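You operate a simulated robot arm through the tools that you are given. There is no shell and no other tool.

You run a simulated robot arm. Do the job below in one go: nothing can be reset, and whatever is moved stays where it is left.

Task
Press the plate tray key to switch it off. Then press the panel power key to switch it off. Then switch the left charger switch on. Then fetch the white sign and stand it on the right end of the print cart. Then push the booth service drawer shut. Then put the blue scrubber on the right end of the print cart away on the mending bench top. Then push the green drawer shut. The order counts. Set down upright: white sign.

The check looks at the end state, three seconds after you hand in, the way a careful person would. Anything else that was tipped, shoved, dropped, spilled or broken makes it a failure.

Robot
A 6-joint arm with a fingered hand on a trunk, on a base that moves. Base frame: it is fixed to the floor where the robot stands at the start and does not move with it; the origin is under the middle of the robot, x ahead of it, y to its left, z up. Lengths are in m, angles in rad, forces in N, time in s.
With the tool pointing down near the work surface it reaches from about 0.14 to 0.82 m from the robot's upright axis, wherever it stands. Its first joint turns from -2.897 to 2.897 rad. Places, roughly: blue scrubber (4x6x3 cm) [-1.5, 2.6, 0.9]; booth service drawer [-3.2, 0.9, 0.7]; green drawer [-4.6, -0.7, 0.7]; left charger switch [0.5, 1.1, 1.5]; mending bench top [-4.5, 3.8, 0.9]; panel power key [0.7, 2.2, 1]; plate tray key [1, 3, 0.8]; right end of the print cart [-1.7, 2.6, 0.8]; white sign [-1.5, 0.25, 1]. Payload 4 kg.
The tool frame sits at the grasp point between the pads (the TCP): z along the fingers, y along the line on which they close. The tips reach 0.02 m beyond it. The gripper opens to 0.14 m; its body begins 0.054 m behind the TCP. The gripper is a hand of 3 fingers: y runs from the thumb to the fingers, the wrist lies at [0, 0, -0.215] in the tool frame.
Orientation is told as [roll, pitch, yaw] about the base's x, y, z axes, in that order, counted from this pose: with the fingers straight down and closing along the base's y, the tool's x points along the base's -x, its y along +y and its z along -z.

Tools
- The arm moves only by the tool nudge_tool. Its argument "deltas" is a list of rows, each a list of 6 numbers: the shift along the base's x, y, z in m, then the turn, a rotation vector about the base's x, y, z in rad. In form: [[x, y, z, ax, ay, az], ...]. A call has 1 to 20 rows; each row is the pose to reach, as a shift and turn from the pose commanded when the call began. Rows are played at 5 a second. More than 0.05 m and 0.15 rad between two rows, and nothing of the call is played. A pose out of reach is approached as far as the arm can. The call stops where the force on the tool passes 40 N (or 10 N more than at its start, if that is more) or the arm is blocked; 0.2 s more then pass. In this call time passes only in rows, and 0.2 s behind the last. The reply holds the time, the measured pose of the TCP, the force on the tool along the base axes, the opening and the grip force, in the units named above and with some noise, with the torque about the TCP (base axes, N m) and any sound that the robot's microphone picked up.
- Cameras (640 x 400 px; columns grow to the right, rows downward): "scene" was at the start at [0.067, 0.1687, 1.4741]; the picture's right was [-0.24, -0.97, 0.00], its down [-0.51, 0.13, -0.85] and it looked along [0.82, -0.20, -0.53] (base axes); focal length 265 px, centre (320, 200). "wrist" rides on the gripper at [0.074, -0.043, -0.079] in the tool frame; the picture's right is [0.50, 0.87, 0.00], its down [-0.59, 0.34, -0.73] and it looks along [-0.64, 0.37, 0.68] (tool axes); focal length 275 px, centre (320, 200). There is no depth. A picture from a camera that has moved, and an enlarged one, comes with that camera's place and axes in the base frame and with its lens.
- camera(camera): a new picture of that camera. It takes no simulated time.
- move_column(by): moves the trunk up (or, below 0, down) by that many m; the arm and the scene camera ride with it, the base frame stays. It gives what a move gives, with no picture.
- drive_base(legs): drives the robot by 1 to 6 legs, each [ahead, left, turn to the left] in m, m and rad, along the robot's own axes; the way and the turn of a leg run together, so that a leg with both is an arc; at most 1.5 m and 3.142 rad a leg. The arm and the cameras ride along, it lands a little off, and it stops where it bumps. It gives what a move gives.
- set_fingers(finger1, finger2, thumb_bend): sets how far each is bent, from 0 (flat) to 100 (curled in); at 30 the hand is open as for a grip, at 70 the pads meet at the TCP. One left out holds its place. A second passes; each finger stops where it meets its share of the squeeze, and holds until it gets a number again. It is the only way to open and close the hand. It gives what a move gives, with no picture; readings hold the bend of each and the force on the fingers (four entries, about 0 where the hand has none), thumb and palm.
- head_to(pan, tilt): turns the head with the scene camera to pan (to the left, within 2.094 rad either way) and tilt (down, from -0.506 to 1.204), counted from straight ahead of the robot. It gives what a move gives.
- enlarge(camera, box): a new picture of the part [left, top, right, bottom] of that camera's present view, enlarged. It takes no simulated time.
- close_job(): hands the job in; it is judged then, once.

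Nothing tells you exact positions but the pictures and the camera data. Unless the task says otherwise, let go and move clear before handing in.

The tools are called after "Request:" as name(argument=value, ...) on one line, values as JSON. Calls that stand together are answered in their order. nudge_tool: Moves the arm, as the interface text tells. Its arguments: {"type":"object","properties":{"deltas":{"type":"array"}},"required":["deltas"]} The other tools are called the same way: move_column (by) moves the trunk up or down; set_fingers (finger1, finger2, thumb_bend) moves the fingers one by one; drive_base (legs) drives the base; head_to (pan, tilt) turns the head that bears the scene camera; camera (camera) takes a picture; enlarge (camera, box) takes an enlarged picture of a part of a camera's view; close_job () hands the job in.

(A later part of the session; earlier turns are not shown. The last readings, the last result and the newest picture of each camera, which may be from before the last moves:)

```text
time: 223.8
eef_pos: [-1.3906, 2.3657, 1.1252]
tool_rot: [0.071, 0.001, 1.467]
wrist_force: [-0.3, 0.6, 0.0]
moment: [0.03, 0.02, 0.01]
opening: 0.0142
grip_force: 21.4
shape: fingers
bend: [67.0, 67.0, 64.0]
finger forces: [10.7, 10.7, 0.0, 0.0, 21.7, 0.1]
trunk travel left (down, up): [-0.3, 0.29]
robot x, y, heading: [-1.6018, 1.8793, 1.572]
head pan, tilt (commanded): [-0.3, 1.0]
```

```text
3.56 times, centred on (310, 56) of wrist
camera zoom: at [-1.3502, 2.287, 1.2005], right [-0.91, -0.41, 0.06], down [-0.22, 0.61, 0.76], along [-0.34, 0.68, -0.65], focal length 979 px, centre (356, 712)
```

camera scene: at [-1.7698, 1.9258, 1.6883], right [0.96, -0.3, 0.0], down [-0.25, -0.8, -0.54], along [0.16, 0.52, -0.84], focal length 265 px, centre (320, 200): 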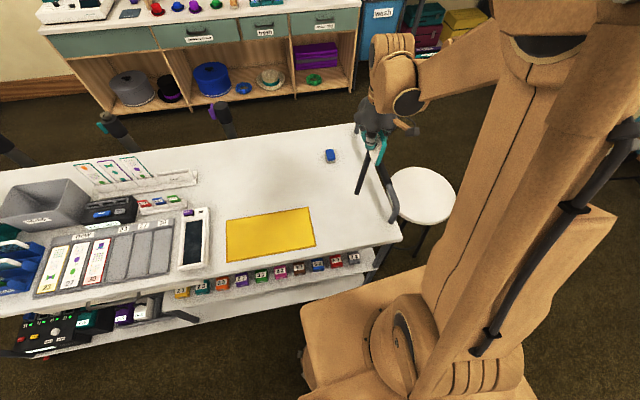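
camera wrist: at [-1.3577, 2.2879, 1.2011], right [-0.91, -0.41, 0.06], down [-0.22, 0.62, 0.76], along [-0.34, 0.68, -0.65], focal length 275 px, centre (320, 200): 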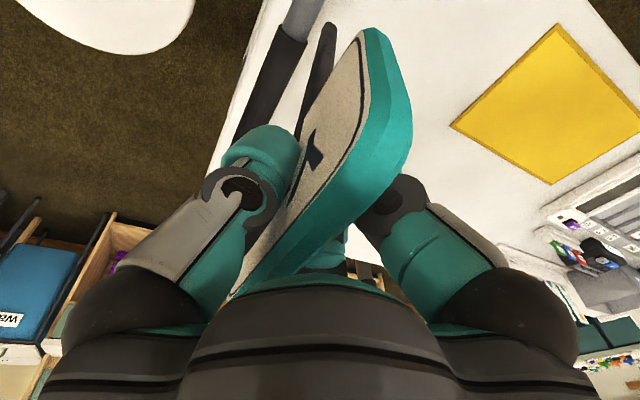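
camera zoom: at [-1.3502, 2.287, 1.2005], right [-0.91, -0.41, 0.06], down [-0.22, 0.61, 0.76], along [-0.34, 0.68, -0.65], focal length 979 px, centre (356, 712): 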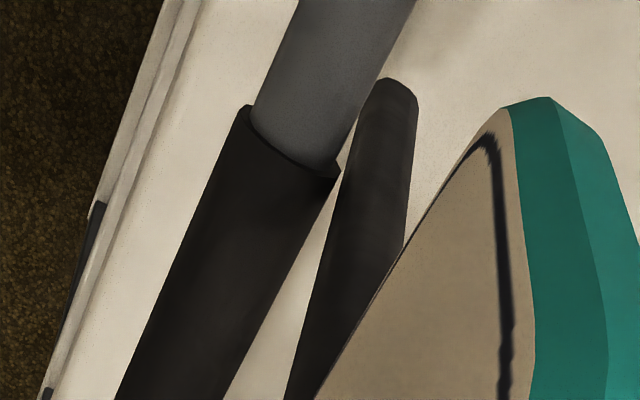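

The contact would fall right at the grip's end edge; I'll slide 2.5 cm along the bar so it leans on the middle of the grip, then lower gently.

Request:
nudge_tool(deltas=[[0.001, 0.012, 0, 0, 0, 0], [0.0026, 0.026, 0, 0, 0, 0]])

Request:
enlarge(camera="wrist", box=[220, 0, 400, 112])

```text
time: 224.4
eef_pos: [-1.3885, 2.3915, 1.1238]
tool_rot: [0.071, -0.001, 1.462]
wrist_force: [0.1, 0.8, 0.1]
moment: [0.0, 0.01, 0.02]
opening: 0.014
grip_force: 21.4
shape: fingers
bend: [67.0, 67.0, 64.0]
finger forces: [10.7, 10.7, 0.0, 0.0, 21.6, 0.0]
trunk travel left (down, up): [-0.3, 0.29]
robot x, y, heading: [-1.5991, 1.8799, 1.574]
head pan, tilt (commanded): [-0.3, 1.0]
```

```text
3.56 times, centred on (310, 56) of wrist
camera zoom: at [-1.3474, 2.3131, 1.2004], right [-0.91, -0.41, 0.06], down [-0.22, 0.62, 0.76], along [-0.34, 0.68, -0.65], focal length 979 px, centre (356, 712)
```

zoom: 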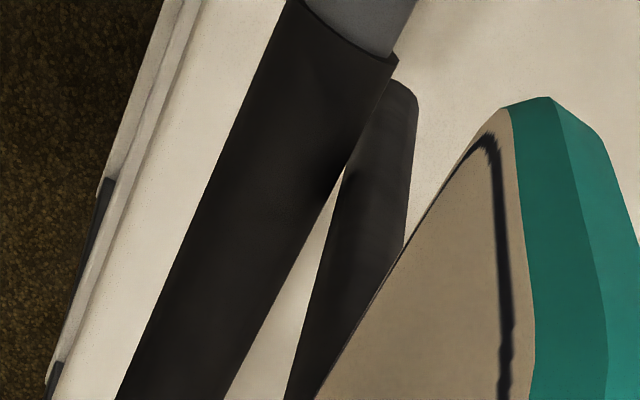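

Request:
nudge_tool(deltas=[[0, 0, -0.003, 0, 0, 0], [0, 0, -0.005, 0, 0, 0]])

Request:
enlarge(camera="wrist", box=[220, 0, 400, 112])

```text
time: 225.0
eef_pos: [-1.3879, 2.3916, 1.1197]
tool_rot: [0.069, -0.001, 1.464]
wrist_force: [0.5, -0.4, -1.3]
moment: [0.0, 0.04, 0.01]
opening: 0.0144
grip_force: 21.1
shape: fingers
bend: [67.0, 67.0, 64.0]
finger forces: [10.7, 10.7, 0.1, 0.1, 21.6, 0.1]
trunk travel left (down, up): [-0.3, 0.29]
robot x, y, heading: [-1.6002, 1.8806, 1.568]
head pan, tilt (commanded): [-0.3, 1.0]
```

```text
3.56 times, centred on (310, 56) of wrist
camera zoom: at [-1.3477, 2.3131, 1.196], right [-0.91, -0.41, 0.06], down [-0.22, 0.61, 0.76], along [-0.34, 0.68, -0.65], focal length 979 px, centre (356, 712)
```

zoom: 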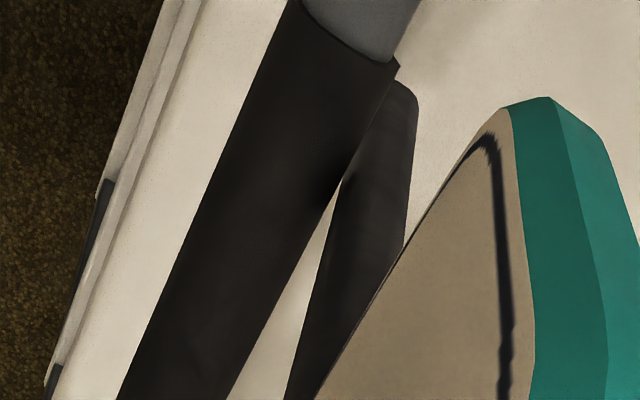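

Request:
nudge_tool(deltas=[[0, 0, -0.002, 0, 0, 0], [0, 0, -0.004, 0, 0, 0]])

```text
time: 225.6
eef_pos: [-1.3879, 2.3923, 1.1167]
tool_rot: [0.069, -0.001, 1.465]
wrist_force: [-0.1, 0.1, -0.7]
moment: [-0.02, 0.01, 0.0]
opening: 0.0141
grip_force: 21.7
shape: fingers
bend: [67.0, 67.0, 64.0]
finger forces: [10.7, 10.7, 0.1, 0.0, 21.6, 0.0]
trunk travel left (down, up): [-0.3, 0.29]
robot x, y, heading: [-1.6049, 1.8772, 1.571]
head pan, tilt (commanded): [-0.3, 1.0]
```

Request:
nudge_tool(deltas=[[0, 0, -0.002, 0, 0, 0], [0, 0, -0.004, 0, 0, 0]])

```text
time: 226.2
eef_pos: [-1.3893, 2.3928, 1.112]
tool_rot: [0.067, 0.0, 1.465]
wrist_force: [0.1, 0.4, -0.2]
moment: [0.02, 0.0, -0.02]
opening: 0.014
grip_force: 21.6
shape: fingers
bend: [67.0, 67.0, 64.0]
finger forces: [10.7, 10.7, 0.0, 0.1, 21.6, 0.1]
trunk travel left (down, up): [-0.3, 0.29]
robot x, y, heading: [-1.5976, 1.8766, 1.574]
head pan, tilt (commanded): [-0.3, 1.0]
```

Request:
enlarge(camera="scene", box=[350, 130, 420, 210])

Request:
nudge_tool(deltas=[[0, 0, -0.002, 0, 0, 0], [0, 0, -0.004, 0, 0, 0]])

```text
5.00 times, centred on (385, 170) of scene
camera zoom: at [-1.7697, 1.926, 1.6882], right [0.96, -0.3, 0.0], down [-0.25, -0.8, -0.54], along [0.16, 0.52, -0.84], focal length 1327 px, centre (-5, 350)
```

zoom: 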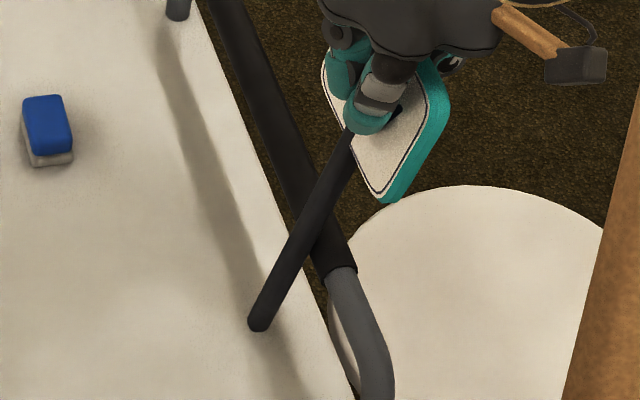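

```text
time: 226.8
eef_pos: [-1.3877, 2.3922, 1.1086]
tool_rot: [0.071, 0.001, 1.464]
wrist_force: [-0.3, -0.3, 0.1]
moment: [-0.01, 0.01, 0.02]
opening: 0.014
grip_force: 21.6
shape: fingers
bend: [67.0, 67.0, 64.0]
finger forces: [10.8, 10.8, 0.1, 0.0, 21.6, 0.0]
trunk travel left (down, up): [-0.3, 0.29]
robot x, y, heading: [-1.599, 1.8772, 1.568]
head pan, tilt (commanded): [-0.3, 1.0]
```

Request:
nudge_tool(deltas=[[0, 0, -0.002, 0, 0, 0], [0, 0, -0.004, 0, 0, 0]])

Request:
camera(camera="wrist")

```text
time: 227.4
eef_pos: [-1.3879, 2.392, 1.1033]
tool_rot: [0.068, 0.0, 1.464]
wrist_force: [-0.1, -0.1, 4.8]
moment: [-0.01, -0.02, 0.01]
opening: 0.014
grip_force: 22.7
shape: fingers
bend: [67.0, 67.0, 64.0]
finger forces: [11.2, 11.2, 0.0, 0.1, 22.3, 0.1]
trunk travel left (down, up): [-0.3, 0.29]
robot x, y, heading: [-1.5996, 1.8744, 1.57]
head pan, tilt (commanded): [-0.3, 1.0]
```

```text
taken
camera wrist: at [-1.3474, 2.3129, 1.18], right [-0.91, -0.41, 0.06], down [-0.22, 0.61, 0.76], along [-0.34, 0.68, -0.65], focal length 275 px, centre (320, 200)
```

wrist: 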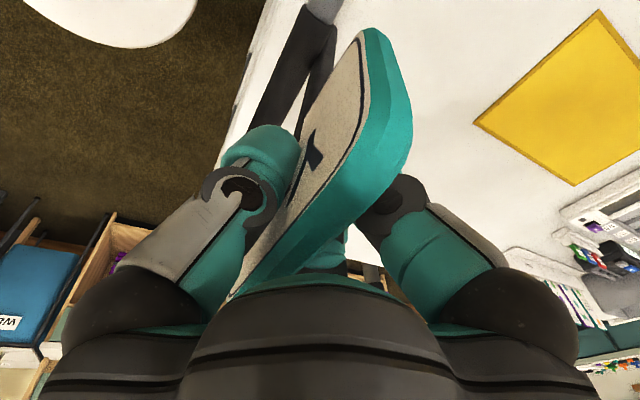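

Foot contact (4.8 N). Let me look at the gap between stick and bar now.

Request:
enlarge(camera="wrist", box=[220, 0, 400, 112])

Request:
enlarge(camera="scene", box=[350, 130, 420, 210])

```text
3.56 times, centred on (310, 56) of wrist
camera zoom: at [-1.3474, 2.3129, 1.18], right [-0.91, -0.41, 0.06], down [-0.22, 0.61, 0.76], along [-0.34, 0.68, -0.65], focal length 979 px, centre (356, 712)
```

zoom: 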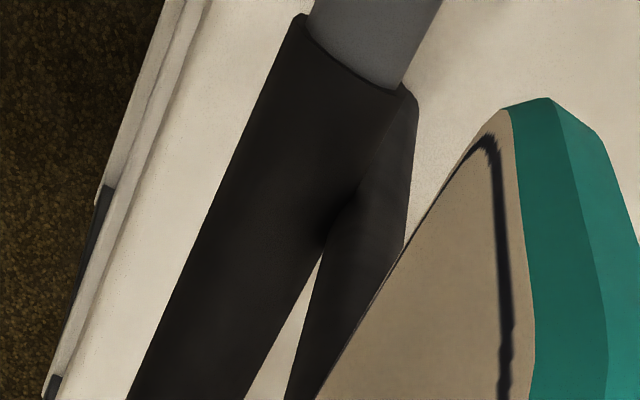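

```text
5.00 times, centred on (385, 170) of scene
camera zoom: at [-1.7698, 1.9252, 1.6883], right [0.96, -0.3, 0.0], down [-0.25, -0.8, -0.54], along [0.16, 0.52, -0.84], focal length 1327 px, centre (-5, 350)
```

zoom: 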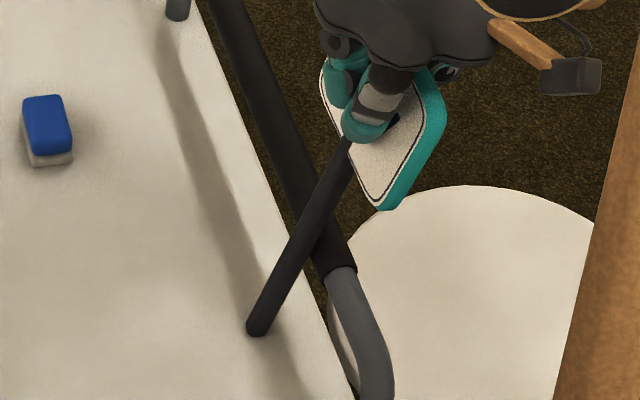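

Stick and bar are practically in contact at bar height. I'll release the thumb first (it's on the outer side), in small steps, so any push goes toward the bar.

Request:
nudge_tool(deltas=[[0, 0, 0.001, 0, 0, 0]])

Request:
set_fingers(thumb_bend=63.5)

```text
time: 227.8
eef_pos: [-1.3876, 2.3915, 1.1048]
tool_rot: [0.07, 0.0, 1.464]
wrist_force: [0.0, 0.0, -1.1]
moment: [0.02, -0.01, -0.01]
opening: 0.0141
grip_force: 21.5
shape: fingers
bend: [67.0, 67.0, 64.0]
finger forces: [10.9, 10.9, 0.1, 0.0, 22.0, 0.0]
trunk travel left (down, up): [-0.3, 0.29]
robot x, y, heading: [-1.5992, 1.8806, 1.571]
head pan, tilt (commanded): [-0.3, 1.0]
```

```text
time: 228.8
eef_pos: [-1.3885, 2.3909, 1.1039]
tool_rot: [0.07, -0.001, 1.464]
wrist_force: [-1.4, 0.3, -0.4]
moment: [0.01, 0.01, 0.04]
opening: 0.0165
grip_force: 1.8
shape: fingers
bend: [75.0, 75.0, 62.0]
finger forces: [0.1, 0.0, 0.0, 0.1, 3.4, 0.1]
trunk travel left (down, up): [-0.3, 0.29]
robot x, y, heading: [-1.5971, 1.8774, 1.572]
head pan, tilt (commanded): [-0.3, 1.0]
```

The fingers kept closing to 75. Let me check the sign's state immediately.

Request:
camera(camera="wrist")

Request:
enlarge(camera="scene", box=[350, 110, 450, 210])

```text
taken
camera wrist: at [-1.3476, 2.3135, 1.1806], right [-0.91, -0.41, 0.06], down [-0.22, 0.61, 0.76], along [-0.34, 0.68, -0.65], focal length 275 px, centre (320, 200)
```

wrist: 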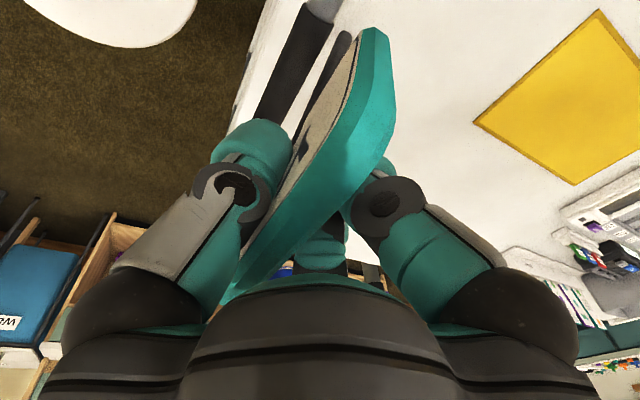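

```text
4.00 times, centred on (400, 160) of scene
camera zoom: at [-1.7697, 1.926, 1.6882], right [0.96, -0.3, 0.0], down [-0.25, -0.8, -0.54], along [0.16, 0.52, -0.84], focal length 1062 px, centre (0, 360)
```

zoom: 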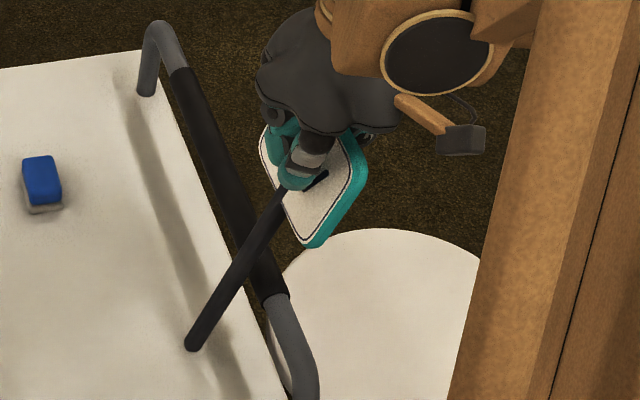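

The sign has pivoted over the bar a bit (foot kicked inward), still caught between thumb and bar. I'll re-grip: return the fingers to 67, then close the thumb.

Request:
set_fingers(finger1=66, finger2=66)

Request:
camera(camera="wrist")

```text
time: 229.8
eef_pos: [-1.388, 2.3913, 1.1045]
tool_rot: [0.07, -0.001, 1.464]
wrist_force: [-0.3, -0.3, 0.1]
moment: [0.02, -0.01, 0.03]
opening: 0.0197
grip_force: 1.2
shape: fingers
bend: [66.0, 66.0, 62.0]
finger forces: [0.6, 0.5, 0.0, 0.1, 1.1, 0.1]
trunk travel left (down, up): [-0.3, 0.29]
robot x, y, heading: [-1.6005, 1.8803, 1.572]
head pan, tilt (commanded): [-0.3, 1.0]
```

```text
taken
camera wrist: at [-1.3476, 2.3134, 1.1806], right [-0.91, -0.41, 0.06], down [-0.22, 0.61, 0.76], along [-0.34, 0.68, -0.65], focal length 275 px, centre (320, 200)
```

wrist: 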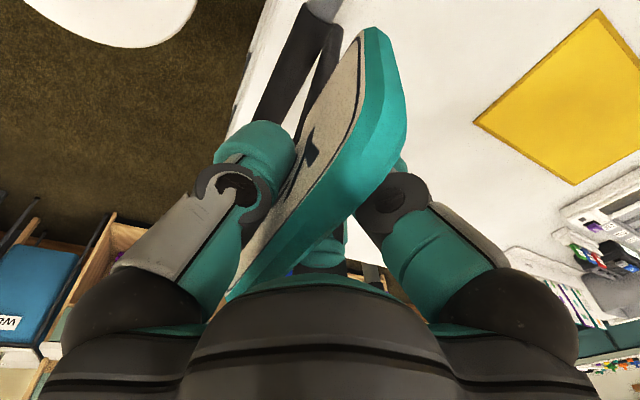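

Now it's held gently (≈1 N) in nearly the original pose. Check the geometry before opening the thumb.

Request:
enlarge(camera="wrist", box=[220, 0, 400, 112])

Request:
enlarge(camera="scene", box=[350, 130, 420, 210])

```text
3.56 times, centred on (310, 56) of wrist
camera zoom: at [-1.3476, 2.3134, 1.1806], right [-0.91, -0.41, 0.06], down [-0.22, 0.61, 0.76], along [-0.34, 0.68, -0.65], focal length 979 px, centre (356, 712)
```

zoom: 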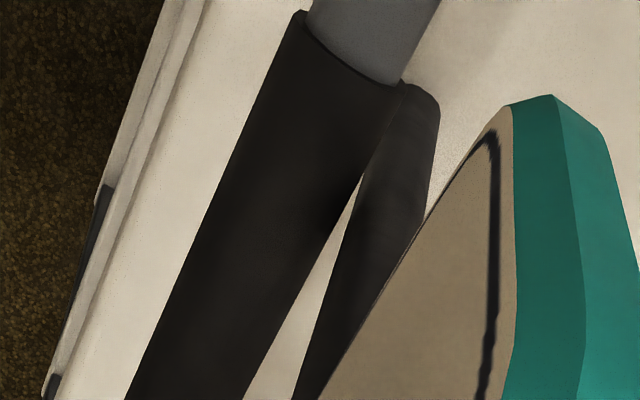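

```text
5.00 times, centred on (385, 170) of scene
camera zoom: at [-1.7697, 1.926, 1.6882], right [0.96, -0.3, 0.0], down [-0.25, -0.8, -0.54], along [0.16, 0.52, -0.84], focal length 1327 px, centre (-5, 350)
```

zoom: 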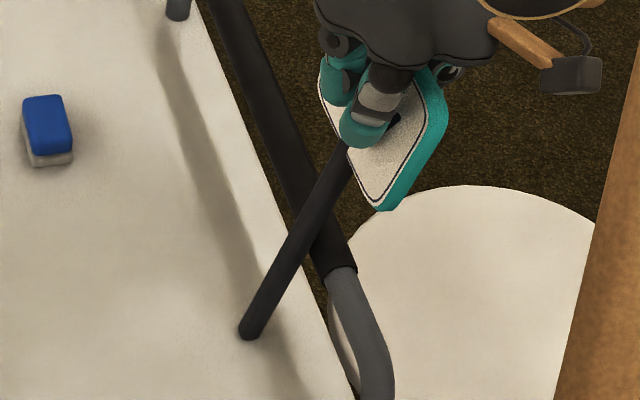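

The foot slid ~8 mm inward, giving more lean than I want. I'll re-grip firmly, lift slightly and redo the placement with less lean.

Request:
set_fingers(finger1=70, finger2=70, thumb_bend=70)

Request:
nudge_tool(deltas=[[-0.002, 0, 0.006, 0, 0, 0], [-0.01, 0, 0.015, 0, 0, 0]])

Request:
camera(camera="wrist")

Request:
enlarge(camera="scene", box=[350, 110, 430, 210])

```text
time: 230.8
eef_pos: [-1.3883, 2.393, 1.1043]
tool_rot: [0.067, 0.0, 1.464]
wrist_force: [0.6, -0.2, 0.4]
moment: [-0.01, -0.02, -0.01]
opening: 0.016
grip_force: 12.8
shape: fingers
bend: [67.0, 67.0, 64.0]
finger forces: [6.4, 6.4, 0.1, 0.0, 13.0, 0.0]
trunk travel left (down, up): [-0.3, 0.29]
robot x, y, heading: [-1.6006, 1.8813, 1.568]
head pan, tilt (commanded): [-0.3, 1.0]
```

```text
time: 231.4
eef_pos: [-1.3993, 2.393, 1.1195]
tool_rot: [0.068, -0.001, 1.465]
wrist_force: [-0.6, 0.4, -0.2]
moment: [-0.01, 0.0, 0.0]
opening: 0.016
grip_force: 12.8
shape: fingers
bend: [67.0, 67.0, 64.0]
finger forces: [6.4, 6.4, 0.1, 0.0, 13.0, 0.0]
trunk travel left (down, up): [-0.3, 0.29]
robot x, y, heading: [-1.5964, 1.8808, 1.569]
head pan, tilt (commanded): [-0.3, 1.0]
```

```text
taken
camera wrist: at [-1.358, 2.3135, 1.1956], right [-0.91, -0.41, 0.06], down [-0.22, 0.61, 0.76], along [-0.34, 0.68, -0.65], focal length 275 px, centre (320, 200)
```

wrist: 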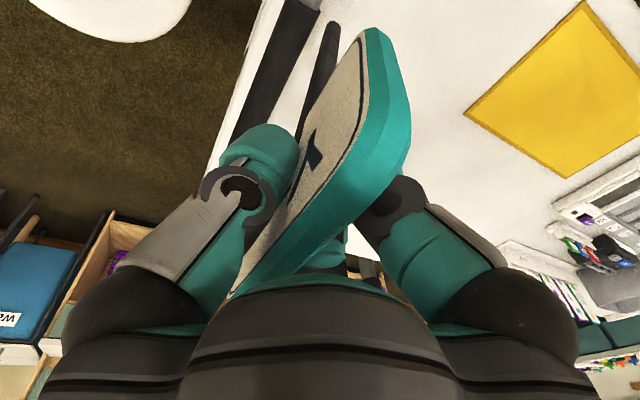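

```text
4.00 times, centred on (390, 160) of scene
camera zoom: at [-1.7701, 1.9258, 1.6882], right [0.96, -0.3, 0.0], down [-0.25, -0.8, -0.54], along [0.16, 0.52, -0.84], focal length 1062 px, centre (40, 360)
```

zoom: 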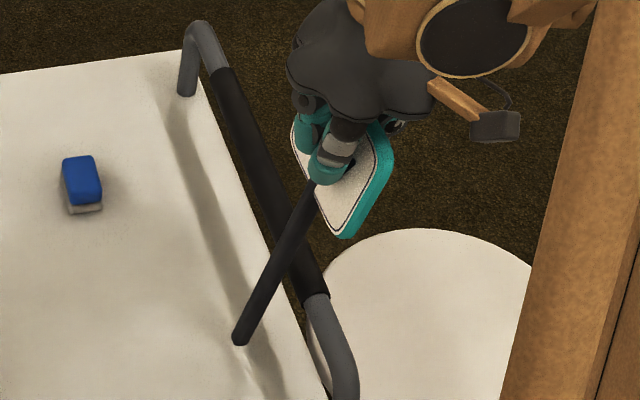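

Re-gripped at 13 N. I'll reduce the hand tilt by 0.03 rad, shift ~1 cm toward the bar and lower again.

Request:
nudge_tool(deltas=[[0.003, 0, -0.003, -0.001, -0.01, 0], [0.006, 0, -0.006, -0.002, -0.02, 0], [0.009, 0, -0.009, -0.003, -0.03, 0], [0.0095, 0, -0.012, -0.003, -0.03, 0]])

Request:
enlarge(camera="wrist", box=[220, 0, 400, 112])

Request:
nudge_tool(deltas=[[0, 0, -0.002, 0, 0, 0], [0, 0, -0.004, 0, 0, 0]])

```text
time: 232.4
eef_pos: [-1.3881, 2.3924, 1.1073]
tool_rot: [0.038, 0.0, 1.465]
wrist_force: [-1.1, 0.8, 0.3]
moment: [0.01, 0.0, -0.04]
opening: 0.016
grip_force: 13.3
shape: fingers
bend: [67.0, 67.0, 64.0]
finger forces: [6.4, 6.5, 0.0, 0.0, 12.8, 0.0]
trunk travel left (down, up): [-0.3, 0.29]
robot x, y, heading: [-1.6015, 1.8821, 1.567]
head pan, tilt (commanded): [-0.3, 1.0]
```

```text
3.56 times, centred on (310, 56) of wrist
camera zoom: at [-1.3504, 2.3139, 1.1851], right [-0.91, -0.41, 0.03], down [-0.25, 0.62, 0.75], along [-0.32, 0.67, -0.66], focal length 979 px, centre (356, 712)
```

zoom: 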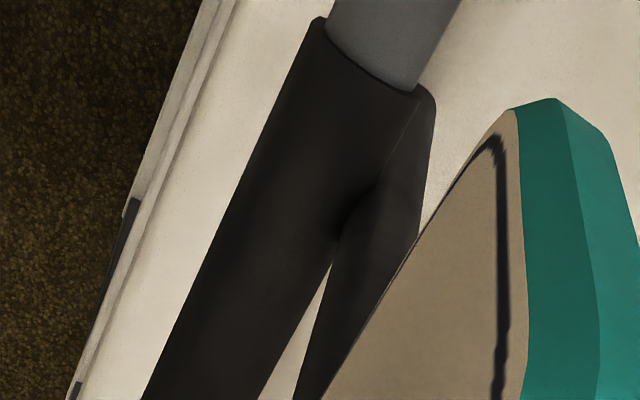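

```text
time: 233.0
eef_pos: [-1.3887, 2.3917, 1.1051]
tool_rot: [0.04, 0.0, 1.464]
wrist_force: [0.2, -1.1, 3.2]
moment: [-0.03, -0.01, 0.0]
opening: 0.016
grip_force: 12.7
shape: fingers
bend: [67.0, 68.0, 64.0]
finger forces: [6.6, 6.8, 0.1, 0.0, 13.2, 0.0]
trunk travel left (down, up): [-0.3, 0.29]
robot x, y, heading: [-1.6017, 1.8761, 1.566]
head pan, tilt (commanded): [-0.3, 1.0]
```

Foot is down (3.2 N). Now a gentle, simultaneous relaxation of the grip with explicit targets.

Request:
set_fingers(finger1=66, finger2=66, thumb_bend=63)

Request:
enlarge(camera="wrist", box=[220, 0, 400, 112])

Request:
enlarge(camera="scene", box=[350, 110, 430, 210])

```text
time: 234.0
eef_pos: [-1.389, 2.3934, 1.1045]
tool_rot: [0.039, 0.0, 1.464]
wrist_force: [1.2, 0.3, 2.3]
moment: [0.01, -0.01, 0.03]
opening: 0.019
grip_force: 1.4
shape: fingers
bend: [66.0, 66.0, 63.0]
finger forces: [0.9, 0.8, 0.0, 0.1, 1.7, 0.0]
trunk travel left (down, up): [-0.3, 0.29]
robot x, y, heading: [-1.5981, 1.8831, 1.573]
head pan, tilt (commanded): [-0.3, 1.0]
```

```text
3.56 times, centred on (310, 56) of wrist
camera zoom: at [-1.3505, 2.3135, 1.1817], right [-0.91, -0.41, 0.03], down [-0.25, 0.62, 0.75], along [-0.32, 0.67, -0.66], focal length 979 px, centre (356, 712)
```

zoom: 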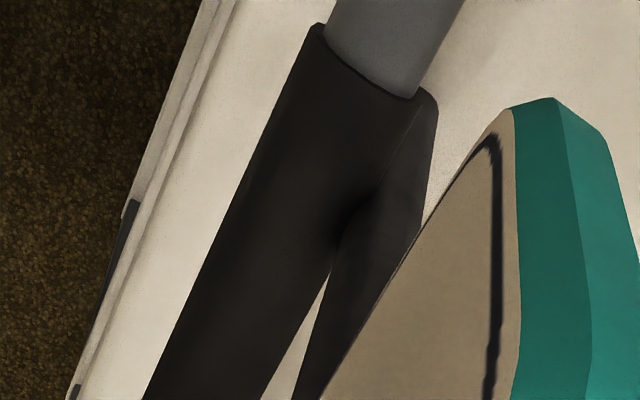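

```text
4.00 times, centred on (390, 160) of scene
camera zoom: at [-1.7697, 1.9257, 1.6883], right [0.96, -0.3, 0.0], down [-0.25, -0.8, -0.54], along [0.16, 0.52, -0.84], focal length 1062 px, centre (40, 360)
```

zoom: 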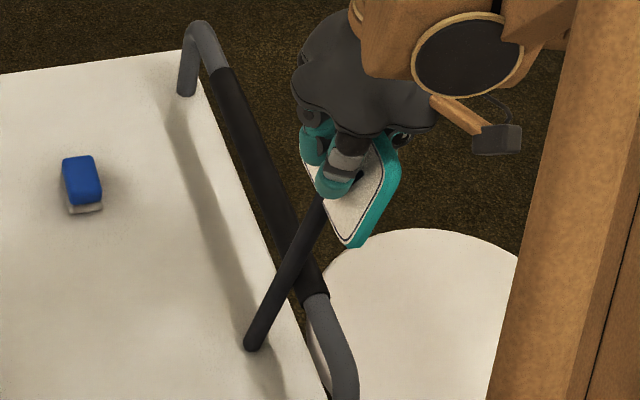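

Grip is down to ~1.5 N and the pose held. Open the thumb slightly.

Request:
set_fingers(thumb_bend=61)

Request:
enlarge(camera="wrist", box=[220, 0, 400, 112])

Request:
enlarge(camera="scene", box=[350, 110, 430, 210])

```text
time: 235.0
eef_pos: [-1.389, 2.3913, 1.1046]
tool_rot: [0.038, 0.0, 1.464]
wrist_force: [0.2, -0.2, 0.6]
moment: [0.05, -0.02, -0.01]
opening: 0.0212
grip_force: 0.0
shape: fingers
bend: [66.0, 66.0, 61.0]
finger forces: [0.1, 0.1, 0.1, 0.0, 0.2, 0.0]
trunk travel left (down, up): [-0.3, 0.29]
robot x, y, heading: [-1.5975, 1.8767, 1.572]
head pan, tilt (commanded): [-0.3, 1.0]
```

```text
3.56 times, centred on (310, 56) of wrist
camera zoom: at [-1.3505, 2.3136, 1.1816], right [-0.91, -0.41, 0.03], down [-0.25, 0.62, 0.75], along [-0.32, 0.67, -0.66], focal length 979 px, centre (356, 712)
```

zoom: 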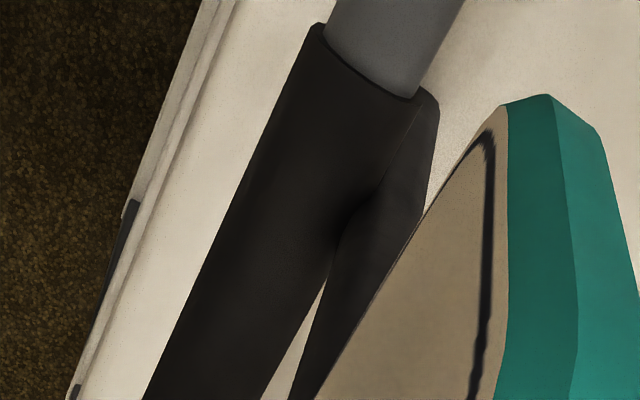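

```text
4.00 times, centred on (390, 160) of scene
camera zoom: at [-1.7697, 1.9259, 1.6882], right [0.96, -0.3, 0.0], down [-0.25, -0.8, -0.54], along [0.16, 0.52, -0.84], focal length 1062 px, centre (40, 360)
```

zoom: 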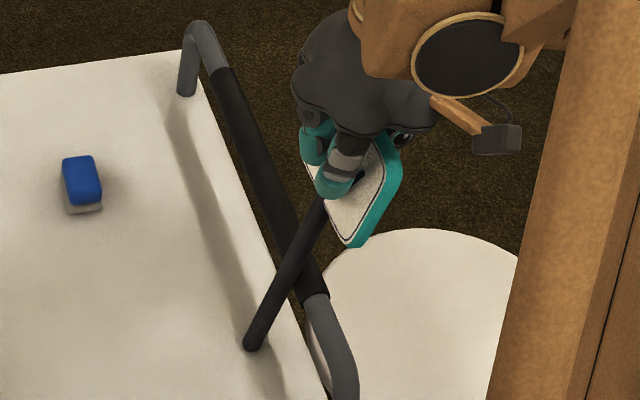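

Request:
set_fingers(thumb_bend=58)

Request:
enlarge(camera="wrist", box=[220, 0, 400, 112])

Request:
enlarge(camera="scene", box=[350, 110, 430, 210])

```text
time: 236.0
eef_pos: [-1.3896, 2.3929, 1.1044]
tool_rot: [0.04, 0.0, 1.465]
wrist_force: [0.9, 0.4, 1.1]
moment: [0.02, 0.04, 0.0]
opening: 0.0282
grip_force: 0.1
shape: fingers
bend: [66.0, 66.0, 57.0]
finger forces: [0.1, 0.1, 0.0, 0.1, 0.0, 0.1]
trunk travel left (down, up): [-0.3, 0.29]
robot x, y, heading: [-1.5998, 1.8833, 1.571]
head pan, tilt (commanded): [-0.3, 1.0]
```

```text
3.56 times, centred on (310, 56) of wrist
camera zoom: at [-1.3505, 2.3136, 1.1816], right [-0.91, -0.41, 0.03], down [-0.25, 0.62, 0.75], along [-0.32, 0.67, -0.66], focal length 979 px, centre (356, 712)
```

zoom: 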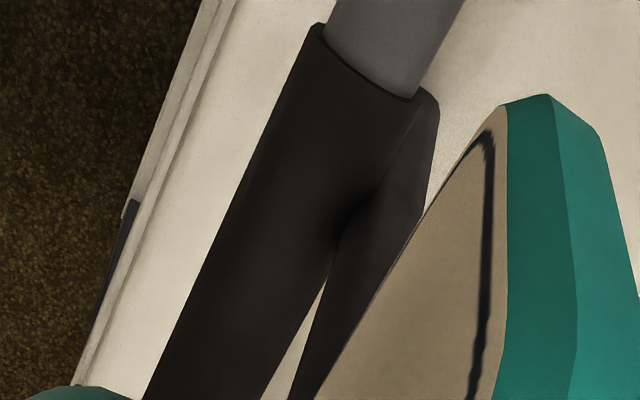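

```text
4.00 times, centred on (390, 160) of scene
camera zoom: at [-1.7697, 1.9259, 1.6882], right [0.96, -0.3, 0.0], down [-0.25, -0.8, -0.54], along [0.16, 0.52, -0.84], focal length 1062 px, centre (40, 360)
```

zoom: 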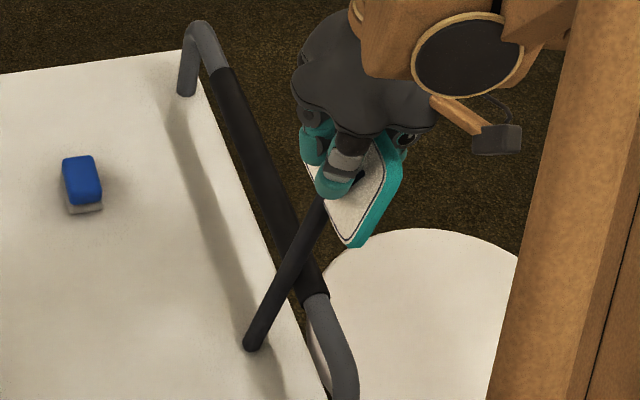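

The sign stays put with the thumb off. Open the thumb wider, then back the fingers off gradually.

Request:
set_fingers(thumb_bend=40)

Request:
set_fingers(finger1=64, finger2=64)

Request:
enlarge(camera="scene", box=[350, 110, 430, 210])

Request:
camera(camera="wrist")

```text
time: 237.0
eef_pos: [-1.3899, 2.3918, 1.1031]
tool_rot: [0.04, -0.002, 1.464]
wrist_force: [0.6, 0.3, 0.8]
moment: [0.02, 0.0, 0.01]
opening: 0.0578
grip_force: 0.1
shape: fingers
bend: [66.0, 66.0, 40.0]
finger forces: [0.0, 0.0, 0.0, 0.0, 0.0, 0.0]
trunk travel left (down, up): [-0.3, 0.29]
robot x, y, heading: [-1.5998, 1.8791, 1.57]
head pan, tilt (commanded): [-0.3, 1.0]
```

```text
time: 238.0
eef_pos: [-1.388, 2.3921, 1.104]
tool_rot: [0.04, 0.001, 1.464]
wrist_force: [-0.7, 0.6, -0.7]
moment: [0.01, -0.01, 0.01]
opening: 0.06
grip_force: 0.0
shape: fingers
bend: [64.0, 64.0, 40.0]
finger forces: [0.0, 0.1, 0.0, 0.0, 0.0, 0.1]
trunk travel left (down, up): [-0.3, 0.29]
robot x, y, heading: [-1.6001, 1.8789, 1.571]
head pan, tilt (commanded): [-0.3, 1.0]
```

```text
4.00 times, centred on (390, 160) of scene
camera zoom: at [-1.7697, 1.9259, 1.6882], right [0.96, -0.3, 0.0], down [-0.25, -0.8, -0.54], along [0.16, 0.52, -0.84], focal length 1062 px, centre (40, 360)
```

zoom: 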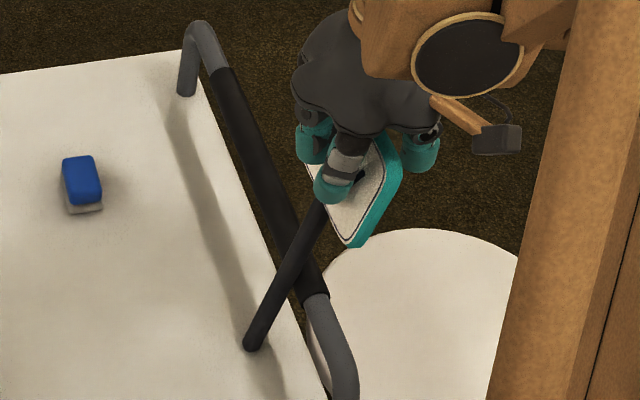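

```text
taken
camera wrist: at [-1.3505, 2.3136, 1.1816], right [-0.91, -0.41, 0.03], down [-0.25, 0.62, 0.75], along [-0.32, 0.67, -0.66], focal length 275 px, centre (320, 200)
```

wrist: 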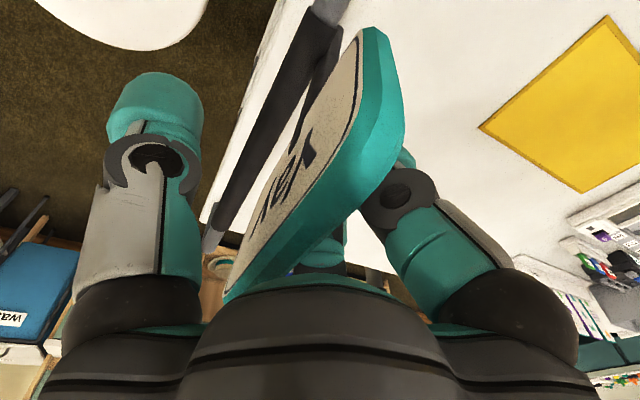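

The sign rests stably on foot and bar. Opening the fingers further, then I'll lift away along the tool axis.

Request:
set_fingers(finger1=58, finger2=58)

Request:
set_fingers(finger1=45, finger2=45)

Request:
camera(camera="wrist")

Request:
enlarge(camera="scene", box=[350, 110, 430, 210])

```text
time: 239.0
eef_pos: [-1.3886, 2.3931, 1.1034]
tool_rot: [0.038, 0.001, 1.464]
wrist_force: [0.5, 0.1, 0.0]
moment: [0.01, 0.02, 0.02]
opening: 0.0693
grip_force: 0.1
shape: fingers
bend: [57.0, 57.0, 40.0]
finger forces: [0.0, 0.0, 0.0, 0.0, 0.1, 0.1]
trunk travel left (down, up): [-0.3, 0.29]
robot x, y, heading: [-1.602, 1.8807, 1.567]
head pan, tilt (commanded): [-0.3, 1.0]
```

```text
time: 240.0
eef_pos: [-1.3883, 2.3924, 1.104]
tool_rot: [0.038, 0.001, 1.464]
wrist_force: [0.7, 0.2, 0.2]
moment: [-0.02, -0.02, 0.03]
opening: 0.0873
grip_force: 0.0
shape: fingers
bend: [45.0, 45.0, 40.0]
finger forces: [0.0, 0.0, 0.0, 0.1, 0.0, 0.1]
trunk travel left (down, up): [-0.3, 0.29]
robot x, y, heading: [-1.6016, 1.8759, 1.572]
head pan, tilt (commanded): [-0.3, 1.0]
```

```text
taken
camera wrist: at [-1.3505, 2.3136, 1.1816], right [-0.91, -0.41, 0.03], down [-0.25, 0.62, 0.75], along [-0.32, 0.67, -0.66], focal length 275 px, centre (320, 200)
```

wrist: 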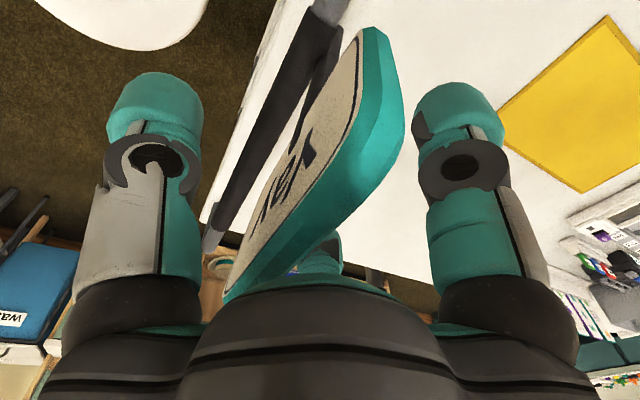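

```text
4.00 times, centred on (390, 160) of scene
camera zoom: at [-1.7697, 1.9259, 1.6882], right [0.96, -0.3, 0.0], down [-0.25, -0.8, -0.54], along [0.16, 0.52, -0.84], focal length 1062 px, centre (40, 360)
```

zoom: 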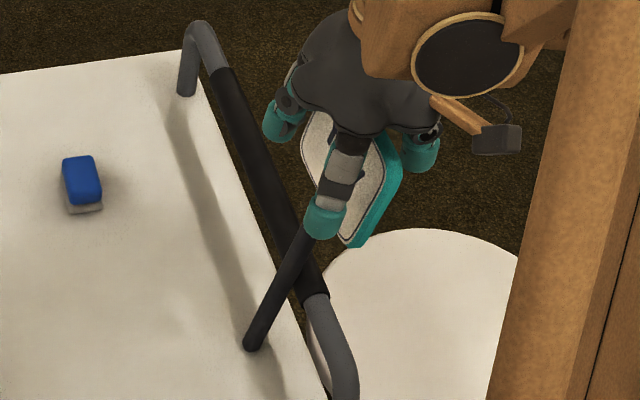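

Request:
nudge_tool(deltas=[[0.001, 0, 0.02, 0, 0, 0], [0.003, 0, 0.045, 0, 0, 0], [0.005, 0, 0.08, 0, 0, 0], [0.007, 0, 0.12, 0, 0, 0], [0.007, 0, 0.16, 0, 0, 0], [0.007, 0, 0.2, 0, 0, 0]])

Request:
enlarge(camera="scene", box=[350, 110, 430, 210])

Request:
camera(camera="wrist")

```text
time: 241.4
eef_pos: [-1.3833, 2.3895, 1.3034]
tool_rot: [0.039, -0.001, 1.464]
wrist_force: [0.0, -0.7, -0.7]
moment: [0.0, -0.02, 0.01]
opening: 0.0872
grip_force: 0.0
shape: fingers
bend: [45.0, 45.0, 40.0]
finger forces: [0.0, 0.0, 0.0, 0.0, 0.1, 0.0]
trunk travel left (down, up): [-0.3, 0.29]
robot x, y, heading: [-1.6022, 1.8755, 1.572]
head pan, tilt (commanded): [-0.3, 1.0]
```

```text
4.00 times, centred on (390, 160) of scene
camera zoom: at [-1.77, 1.9252, 1.6882], right [0.96, -0.3, 0.0], down [-0.25, -0.8, -0.54], along [0.16, 0.52, -0.84], focal length 1062 px, centre (40, 360)
```

zoom: 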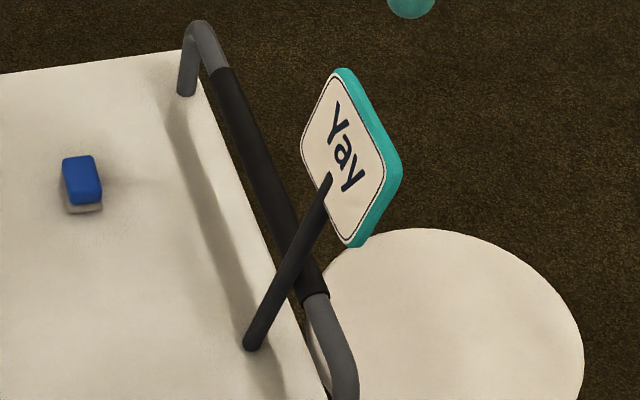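

```text
taken
camera wrist: at [-1.3441, 2.3115, 1.3811], right [-0.91, -0.41, 0.03], down [-0.25, 0.62, 0.75], along [-0.32, 0.67, -0.66], focal length 275 px, centre (320, 200)
```

wrist: 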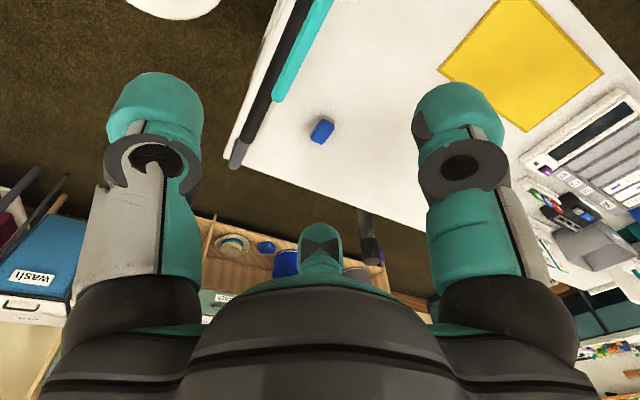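

The sign stands, leaning slightly on the handle. I want to measure the lean from a viewpoint along the bar, so I'll slide the base right ~0.4 m and look.

Request:
drive_base(legs=[[0, -0.38, 0]])

Request:
head_to(pan=0.0, tilt=0.8)

Request:
camera(camera="scene")

```text
time: 243.8
eef_pos: [-1.0061, 2.3933, 1.3023]
tool_rot: [0.041, 0.0, 1.471]
wrist_force: [0.6, 0.5, -0.1]
moment: [-0.01, 0.02, -0.01]
opening: 0.0874
grip_force: 0.1
shape: fingers
bend: [45.0, 45.0, 40.0]
finger forces: [0.1, 0.0, 0.0, 0.0, 0.0, 0.0]
trunk travel left (down, up): [-0.3, 0.29]
robot x, y, heading: [-1.222, 1.8766, 1.577]
head pan, tilt (commanded): [-0.3, 1.0]
```

```text
time: 244.6
eef_pos: [-1.0094, 2.3927, 1.3026]
tool_rot: [0.039, 0.0, 1.471]
wrist_force: [0.3, -0.9, 0.0]
moment: [-0.03, 0.01, -0.01]
opening: 0.0871
grip_force: 0.1
shape: fingers
bend: [45.0, 45.0, 40.0]
finger forces: [0.0, 0.0, 0.0, 0.0, 0.0, 0.0]
trunk travel left (down, up): [-0.3, 0.29]
robot x, y, heading: [-1.2239, 1.8788, 1.578]
head pan, tilt (commanded): [0.0, 0.799]
```

```text
taken
camera scene: at [-1.4141, 1.9397, 1.7033], right [1.0, 0.0, 0.0], down [0.0, -0.72, -0.7], along [0.0, 0.7, -0.72], focal length 265 px, centre (320, 200)
```

scene: 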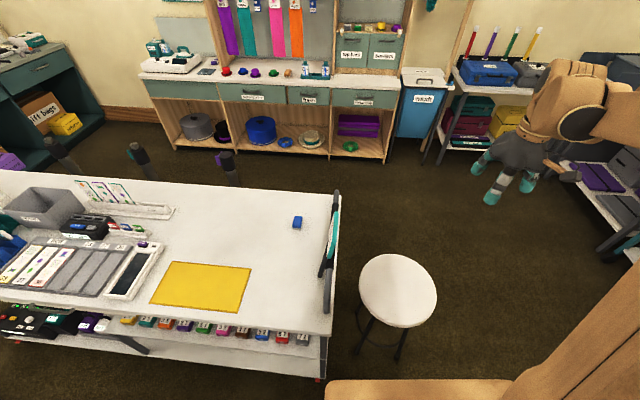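

Request:
enlarge(camera="scene", box=[285, 180, 365, 320])

Request:
enlarge(camera="scene", box=[300, 190, 360, 250])

```text
2.86 times, centred on (325, 250) of scene
camera zoom: at [-1.4141, 1.9397, 1.7033], right [1.0, 0.0, 0.0], down [0.0, -0.72, -0.7], along [0.0, 0.7, -0.72], focal length 758 px, centre (306, 57)
```

zoom: 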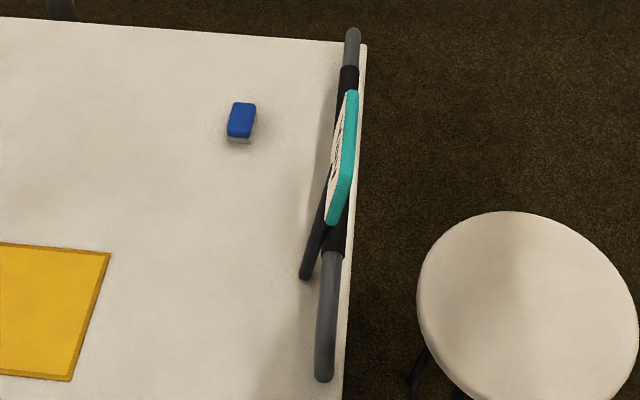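

```text
6.67 times, centred on (330, 220) of scene
camera zoom: at [-1.4141, 1.9397, 1.7033], right [1.0, 0.0, 0.0], down [0.0, -0.72, -0.7], along [0.0, 0.7, -0.72], focal length 1770 px, centre (253, 67)
```

zoom: 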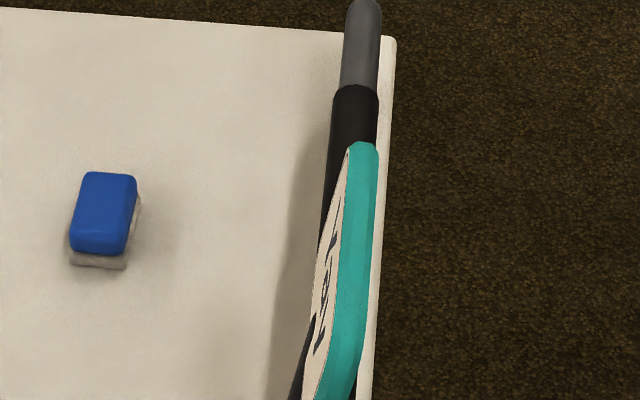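

The lean is about 8–9° and the sign is right at the cart's edge, which I don't like. With the gentle-release technique I can test free standing further inside the cart's right end while keeping the digits as a safety cage. I'll go back and re-grip it.

Request:
drive_base(legs=[[0, 0.378, 0]])

Request:
head_to(pan=-0.3, tilt=1.0)

Request:
camera(camera="wrist")

Request:
enlarge(camera="scene", box=[330, 90, 430, 210])

```text
time: 247.0
eef_pos: [-1.3886, 2.3905, 1.3029]
tool_rot: [0.039, -0.001, 1.47]
wrist_force: [0.1, 0.3, -0.9]
moment: [-0.02, -0.02, 0.01]
opening: 0.087
grip_force: 0.0
shape: fingers
bend: [45.0, 45.0, 40.0]
finger forces: [0.0, 0.1, 0.0, 0.0, 0.1, 0.1]
trunk travel left (down, up): [-0.3, 0.29]
robot x, y, heading: [-1.6007, 1.8768, 1.573]
head pan, tilt (commanded): [0.0, 0.799]
```

```text
time: 247.8
eef_pos: [-1.3876, 2.3909, 1.303]
tool_rot: [0.036, 0.001, 1.472]
wrist_force: [0.0, -0.3, 1.1]
moment: [0.0, 0.01, -0.03]
opening: 0.0872
grip_force: 0.0
shape: fingers
bend: [45.0, 45.0, 40.0]
finger forces: [0.0, 0.1, 0.0, 0.0, 0.0, 0.0]
trunk travel left (down, up): [-0.3, 0.29]
robot x, y, heading: [-1.6009, 1.8791, 1.575]
head pan, tilt (commanded): [-0.3, 1.0]
```

```text
taken
camera wrist: at [-1.3488, 2.3125, 1.3803], right [-0.91, -0.41, 0.03], down [-0.25, 0.62, 0.75], along [-0.33, 0.67, -0.66], focal length 275 px, centre (320, 200)
```

wrist: 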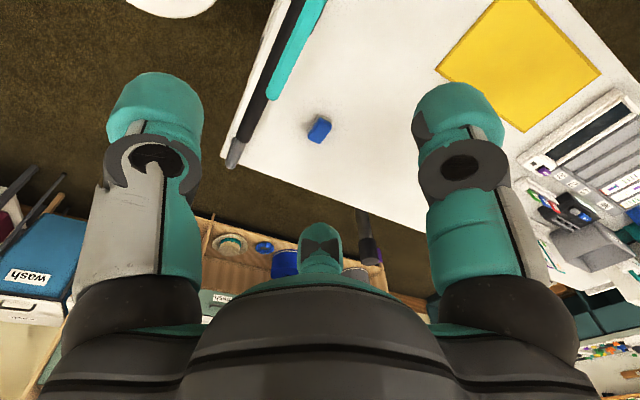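

```text
3.33 times, centred on (380, 150) of scene
camera zoom: at [-1.7728, 1.9242, 1.6883], right [0.96, -0.29, 0.0], down [-0.24, -0.81, -0.54], along [0.16, 0.52, -0.84], focal length 885 px, centre (120, 367)
```

zoom: 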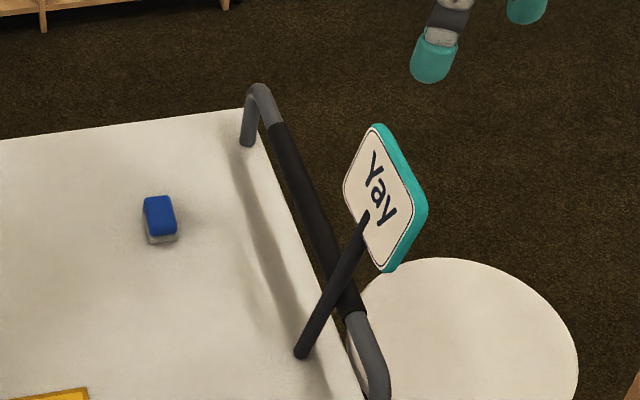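

Request:
nudge_tool(deltas=[[0.004, 0.001, -0.04, 0, 0, 0], [0.004, 0.001, -0.08, 0, 0, 0], [0.003, 0.001, -0.12, 0, 0, 0], [0.001, 0.001, -0.16, 0, 0, 0], [-0.001, 0.001, -0.197, 0, 0, 0]])

Request:
camera(camera="wrist")

Request:
enlarge(camera="scene", box=[330, 90, 430, 210])

```text
time: 249.0
eef_pos: [-1.3888, 2.3937, 1.1044]
tool_rot: [0.037, -0.001, 1.47]
wrist_force: [-0.2, -0.2, -0.1]
moment: [-0.03, -0.05, 0.02]
opening: 0.0871
grip_force: 0.2
shape: fingers
bend: [45.0, 45.0, 40.0]
finger forces: [0.0, 0.1, 0.1, 0.1, 0.0, 0.0]
trunk travel left (down, up): [-0.3, 0.29]
robot x, y, heading: [-1.603, 1.8788, 1.577]
head pan, tilt (commanded): [-0.3, 1.0]
```

```text
taken
camera wrist: at [-1.3499, 2.3146, 1.1823], right [-0.91, -0.41, 0.03], down [-0.25, 0.62, 0.75], along [-0.33, 0.67, -0.66], focal length 275 px, centre (320, 200)
```

wrist: 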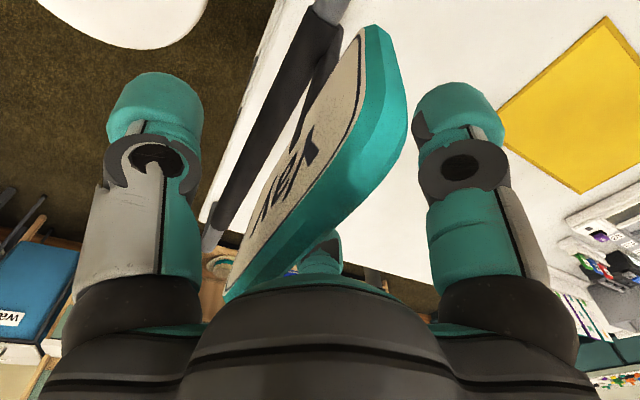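

```text
3.33 times, centred on (380, 150) of scene
camera zoom: at [-1.7723, 1.9251, 1.6883], right [0.96, -0.29, 0.0], down [-0.25, -0.81, -0.54], along [0.16, 0.52, -0.84], focal length 885 px, centre (120, 367)
```

zoom: 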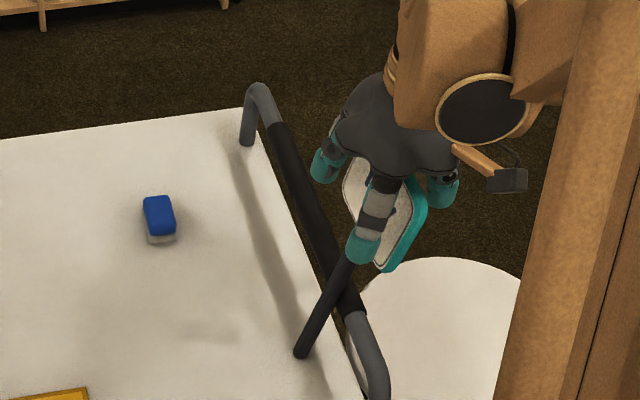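

I'll match the hand's tilt to the sign's lean before closing so that the sign stays aligned with the tool.

Request:
nudge_tool(deltas=[[0.002, 0, 0, 0.005, 0.05, 0], [0.005, 0, 0, 0.0105, 0.1, 0]])

Request:
set_fingers(finger1=62, finger2=62, thumb_bend=58)

Request:
camera(camera="wrist")

```text
time: 249.6
eef_pos: [-1.383, 2.3932, 1.1056]
tool_rot: [0.14, 0.0, 1.47]
wrist_force: [0.1, 0.5, 0.0]
moment: [0.0, 0.01, -0.02]
opening: 0.0872
grip_force: 0.1
shape: fingers
bend: [45.0, 45.0, 40.0]
finger forces: [0.0, 0.0, 0.1, 0.0, 0.1, 0.0]
trunk travel left (down, up): [-0.3, 0.29]
robot x, y, heading: [-1.607, 1.8774, 1.573]
head pan, tilt (commanded): [-0.3, 1.0]
```

```text
time: 250.6
eef_pos: [-1.3837, 2.3932, 1.1043]
tool_rot: [0.14, 0.0, 1.47]
wrist_force: [-0.1, 0.3, -0.5]
moment: [0.02, 0.01, 0.02]
opening: 0.0343
grip_force: 0.0
shape: fingers
bend: [62.0, 62.0, 57.0]
finger forces: [0.0, 0.0, 0.0, 0.0, 0.0, 0.0]
trunk travel left (down, up): [-0.3, 0.29]
robot x, y, heading: [-1.6019, 1.8787, 1.577]
head pan, tilt (commanded): [-0.3, 1.0]
```

```text
taken
camera wrist: at [-1.3374, 2.3135, 1.1777], right [-0.9, -0.41, 0.12], down [-0.17, 0.61, 0.77], along [-0.39, 0.68, -0.62], focal length 275 px, centre (320, 200)
```

wrist: 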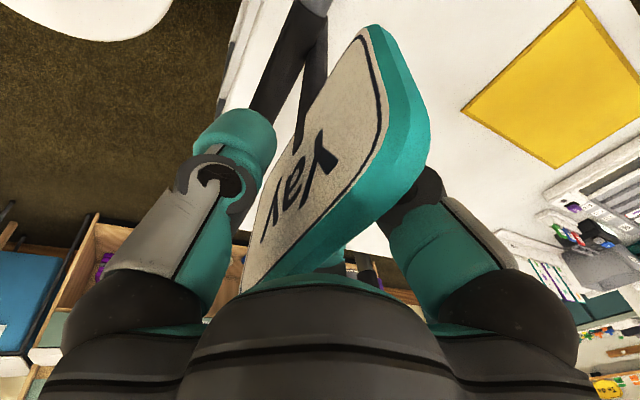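

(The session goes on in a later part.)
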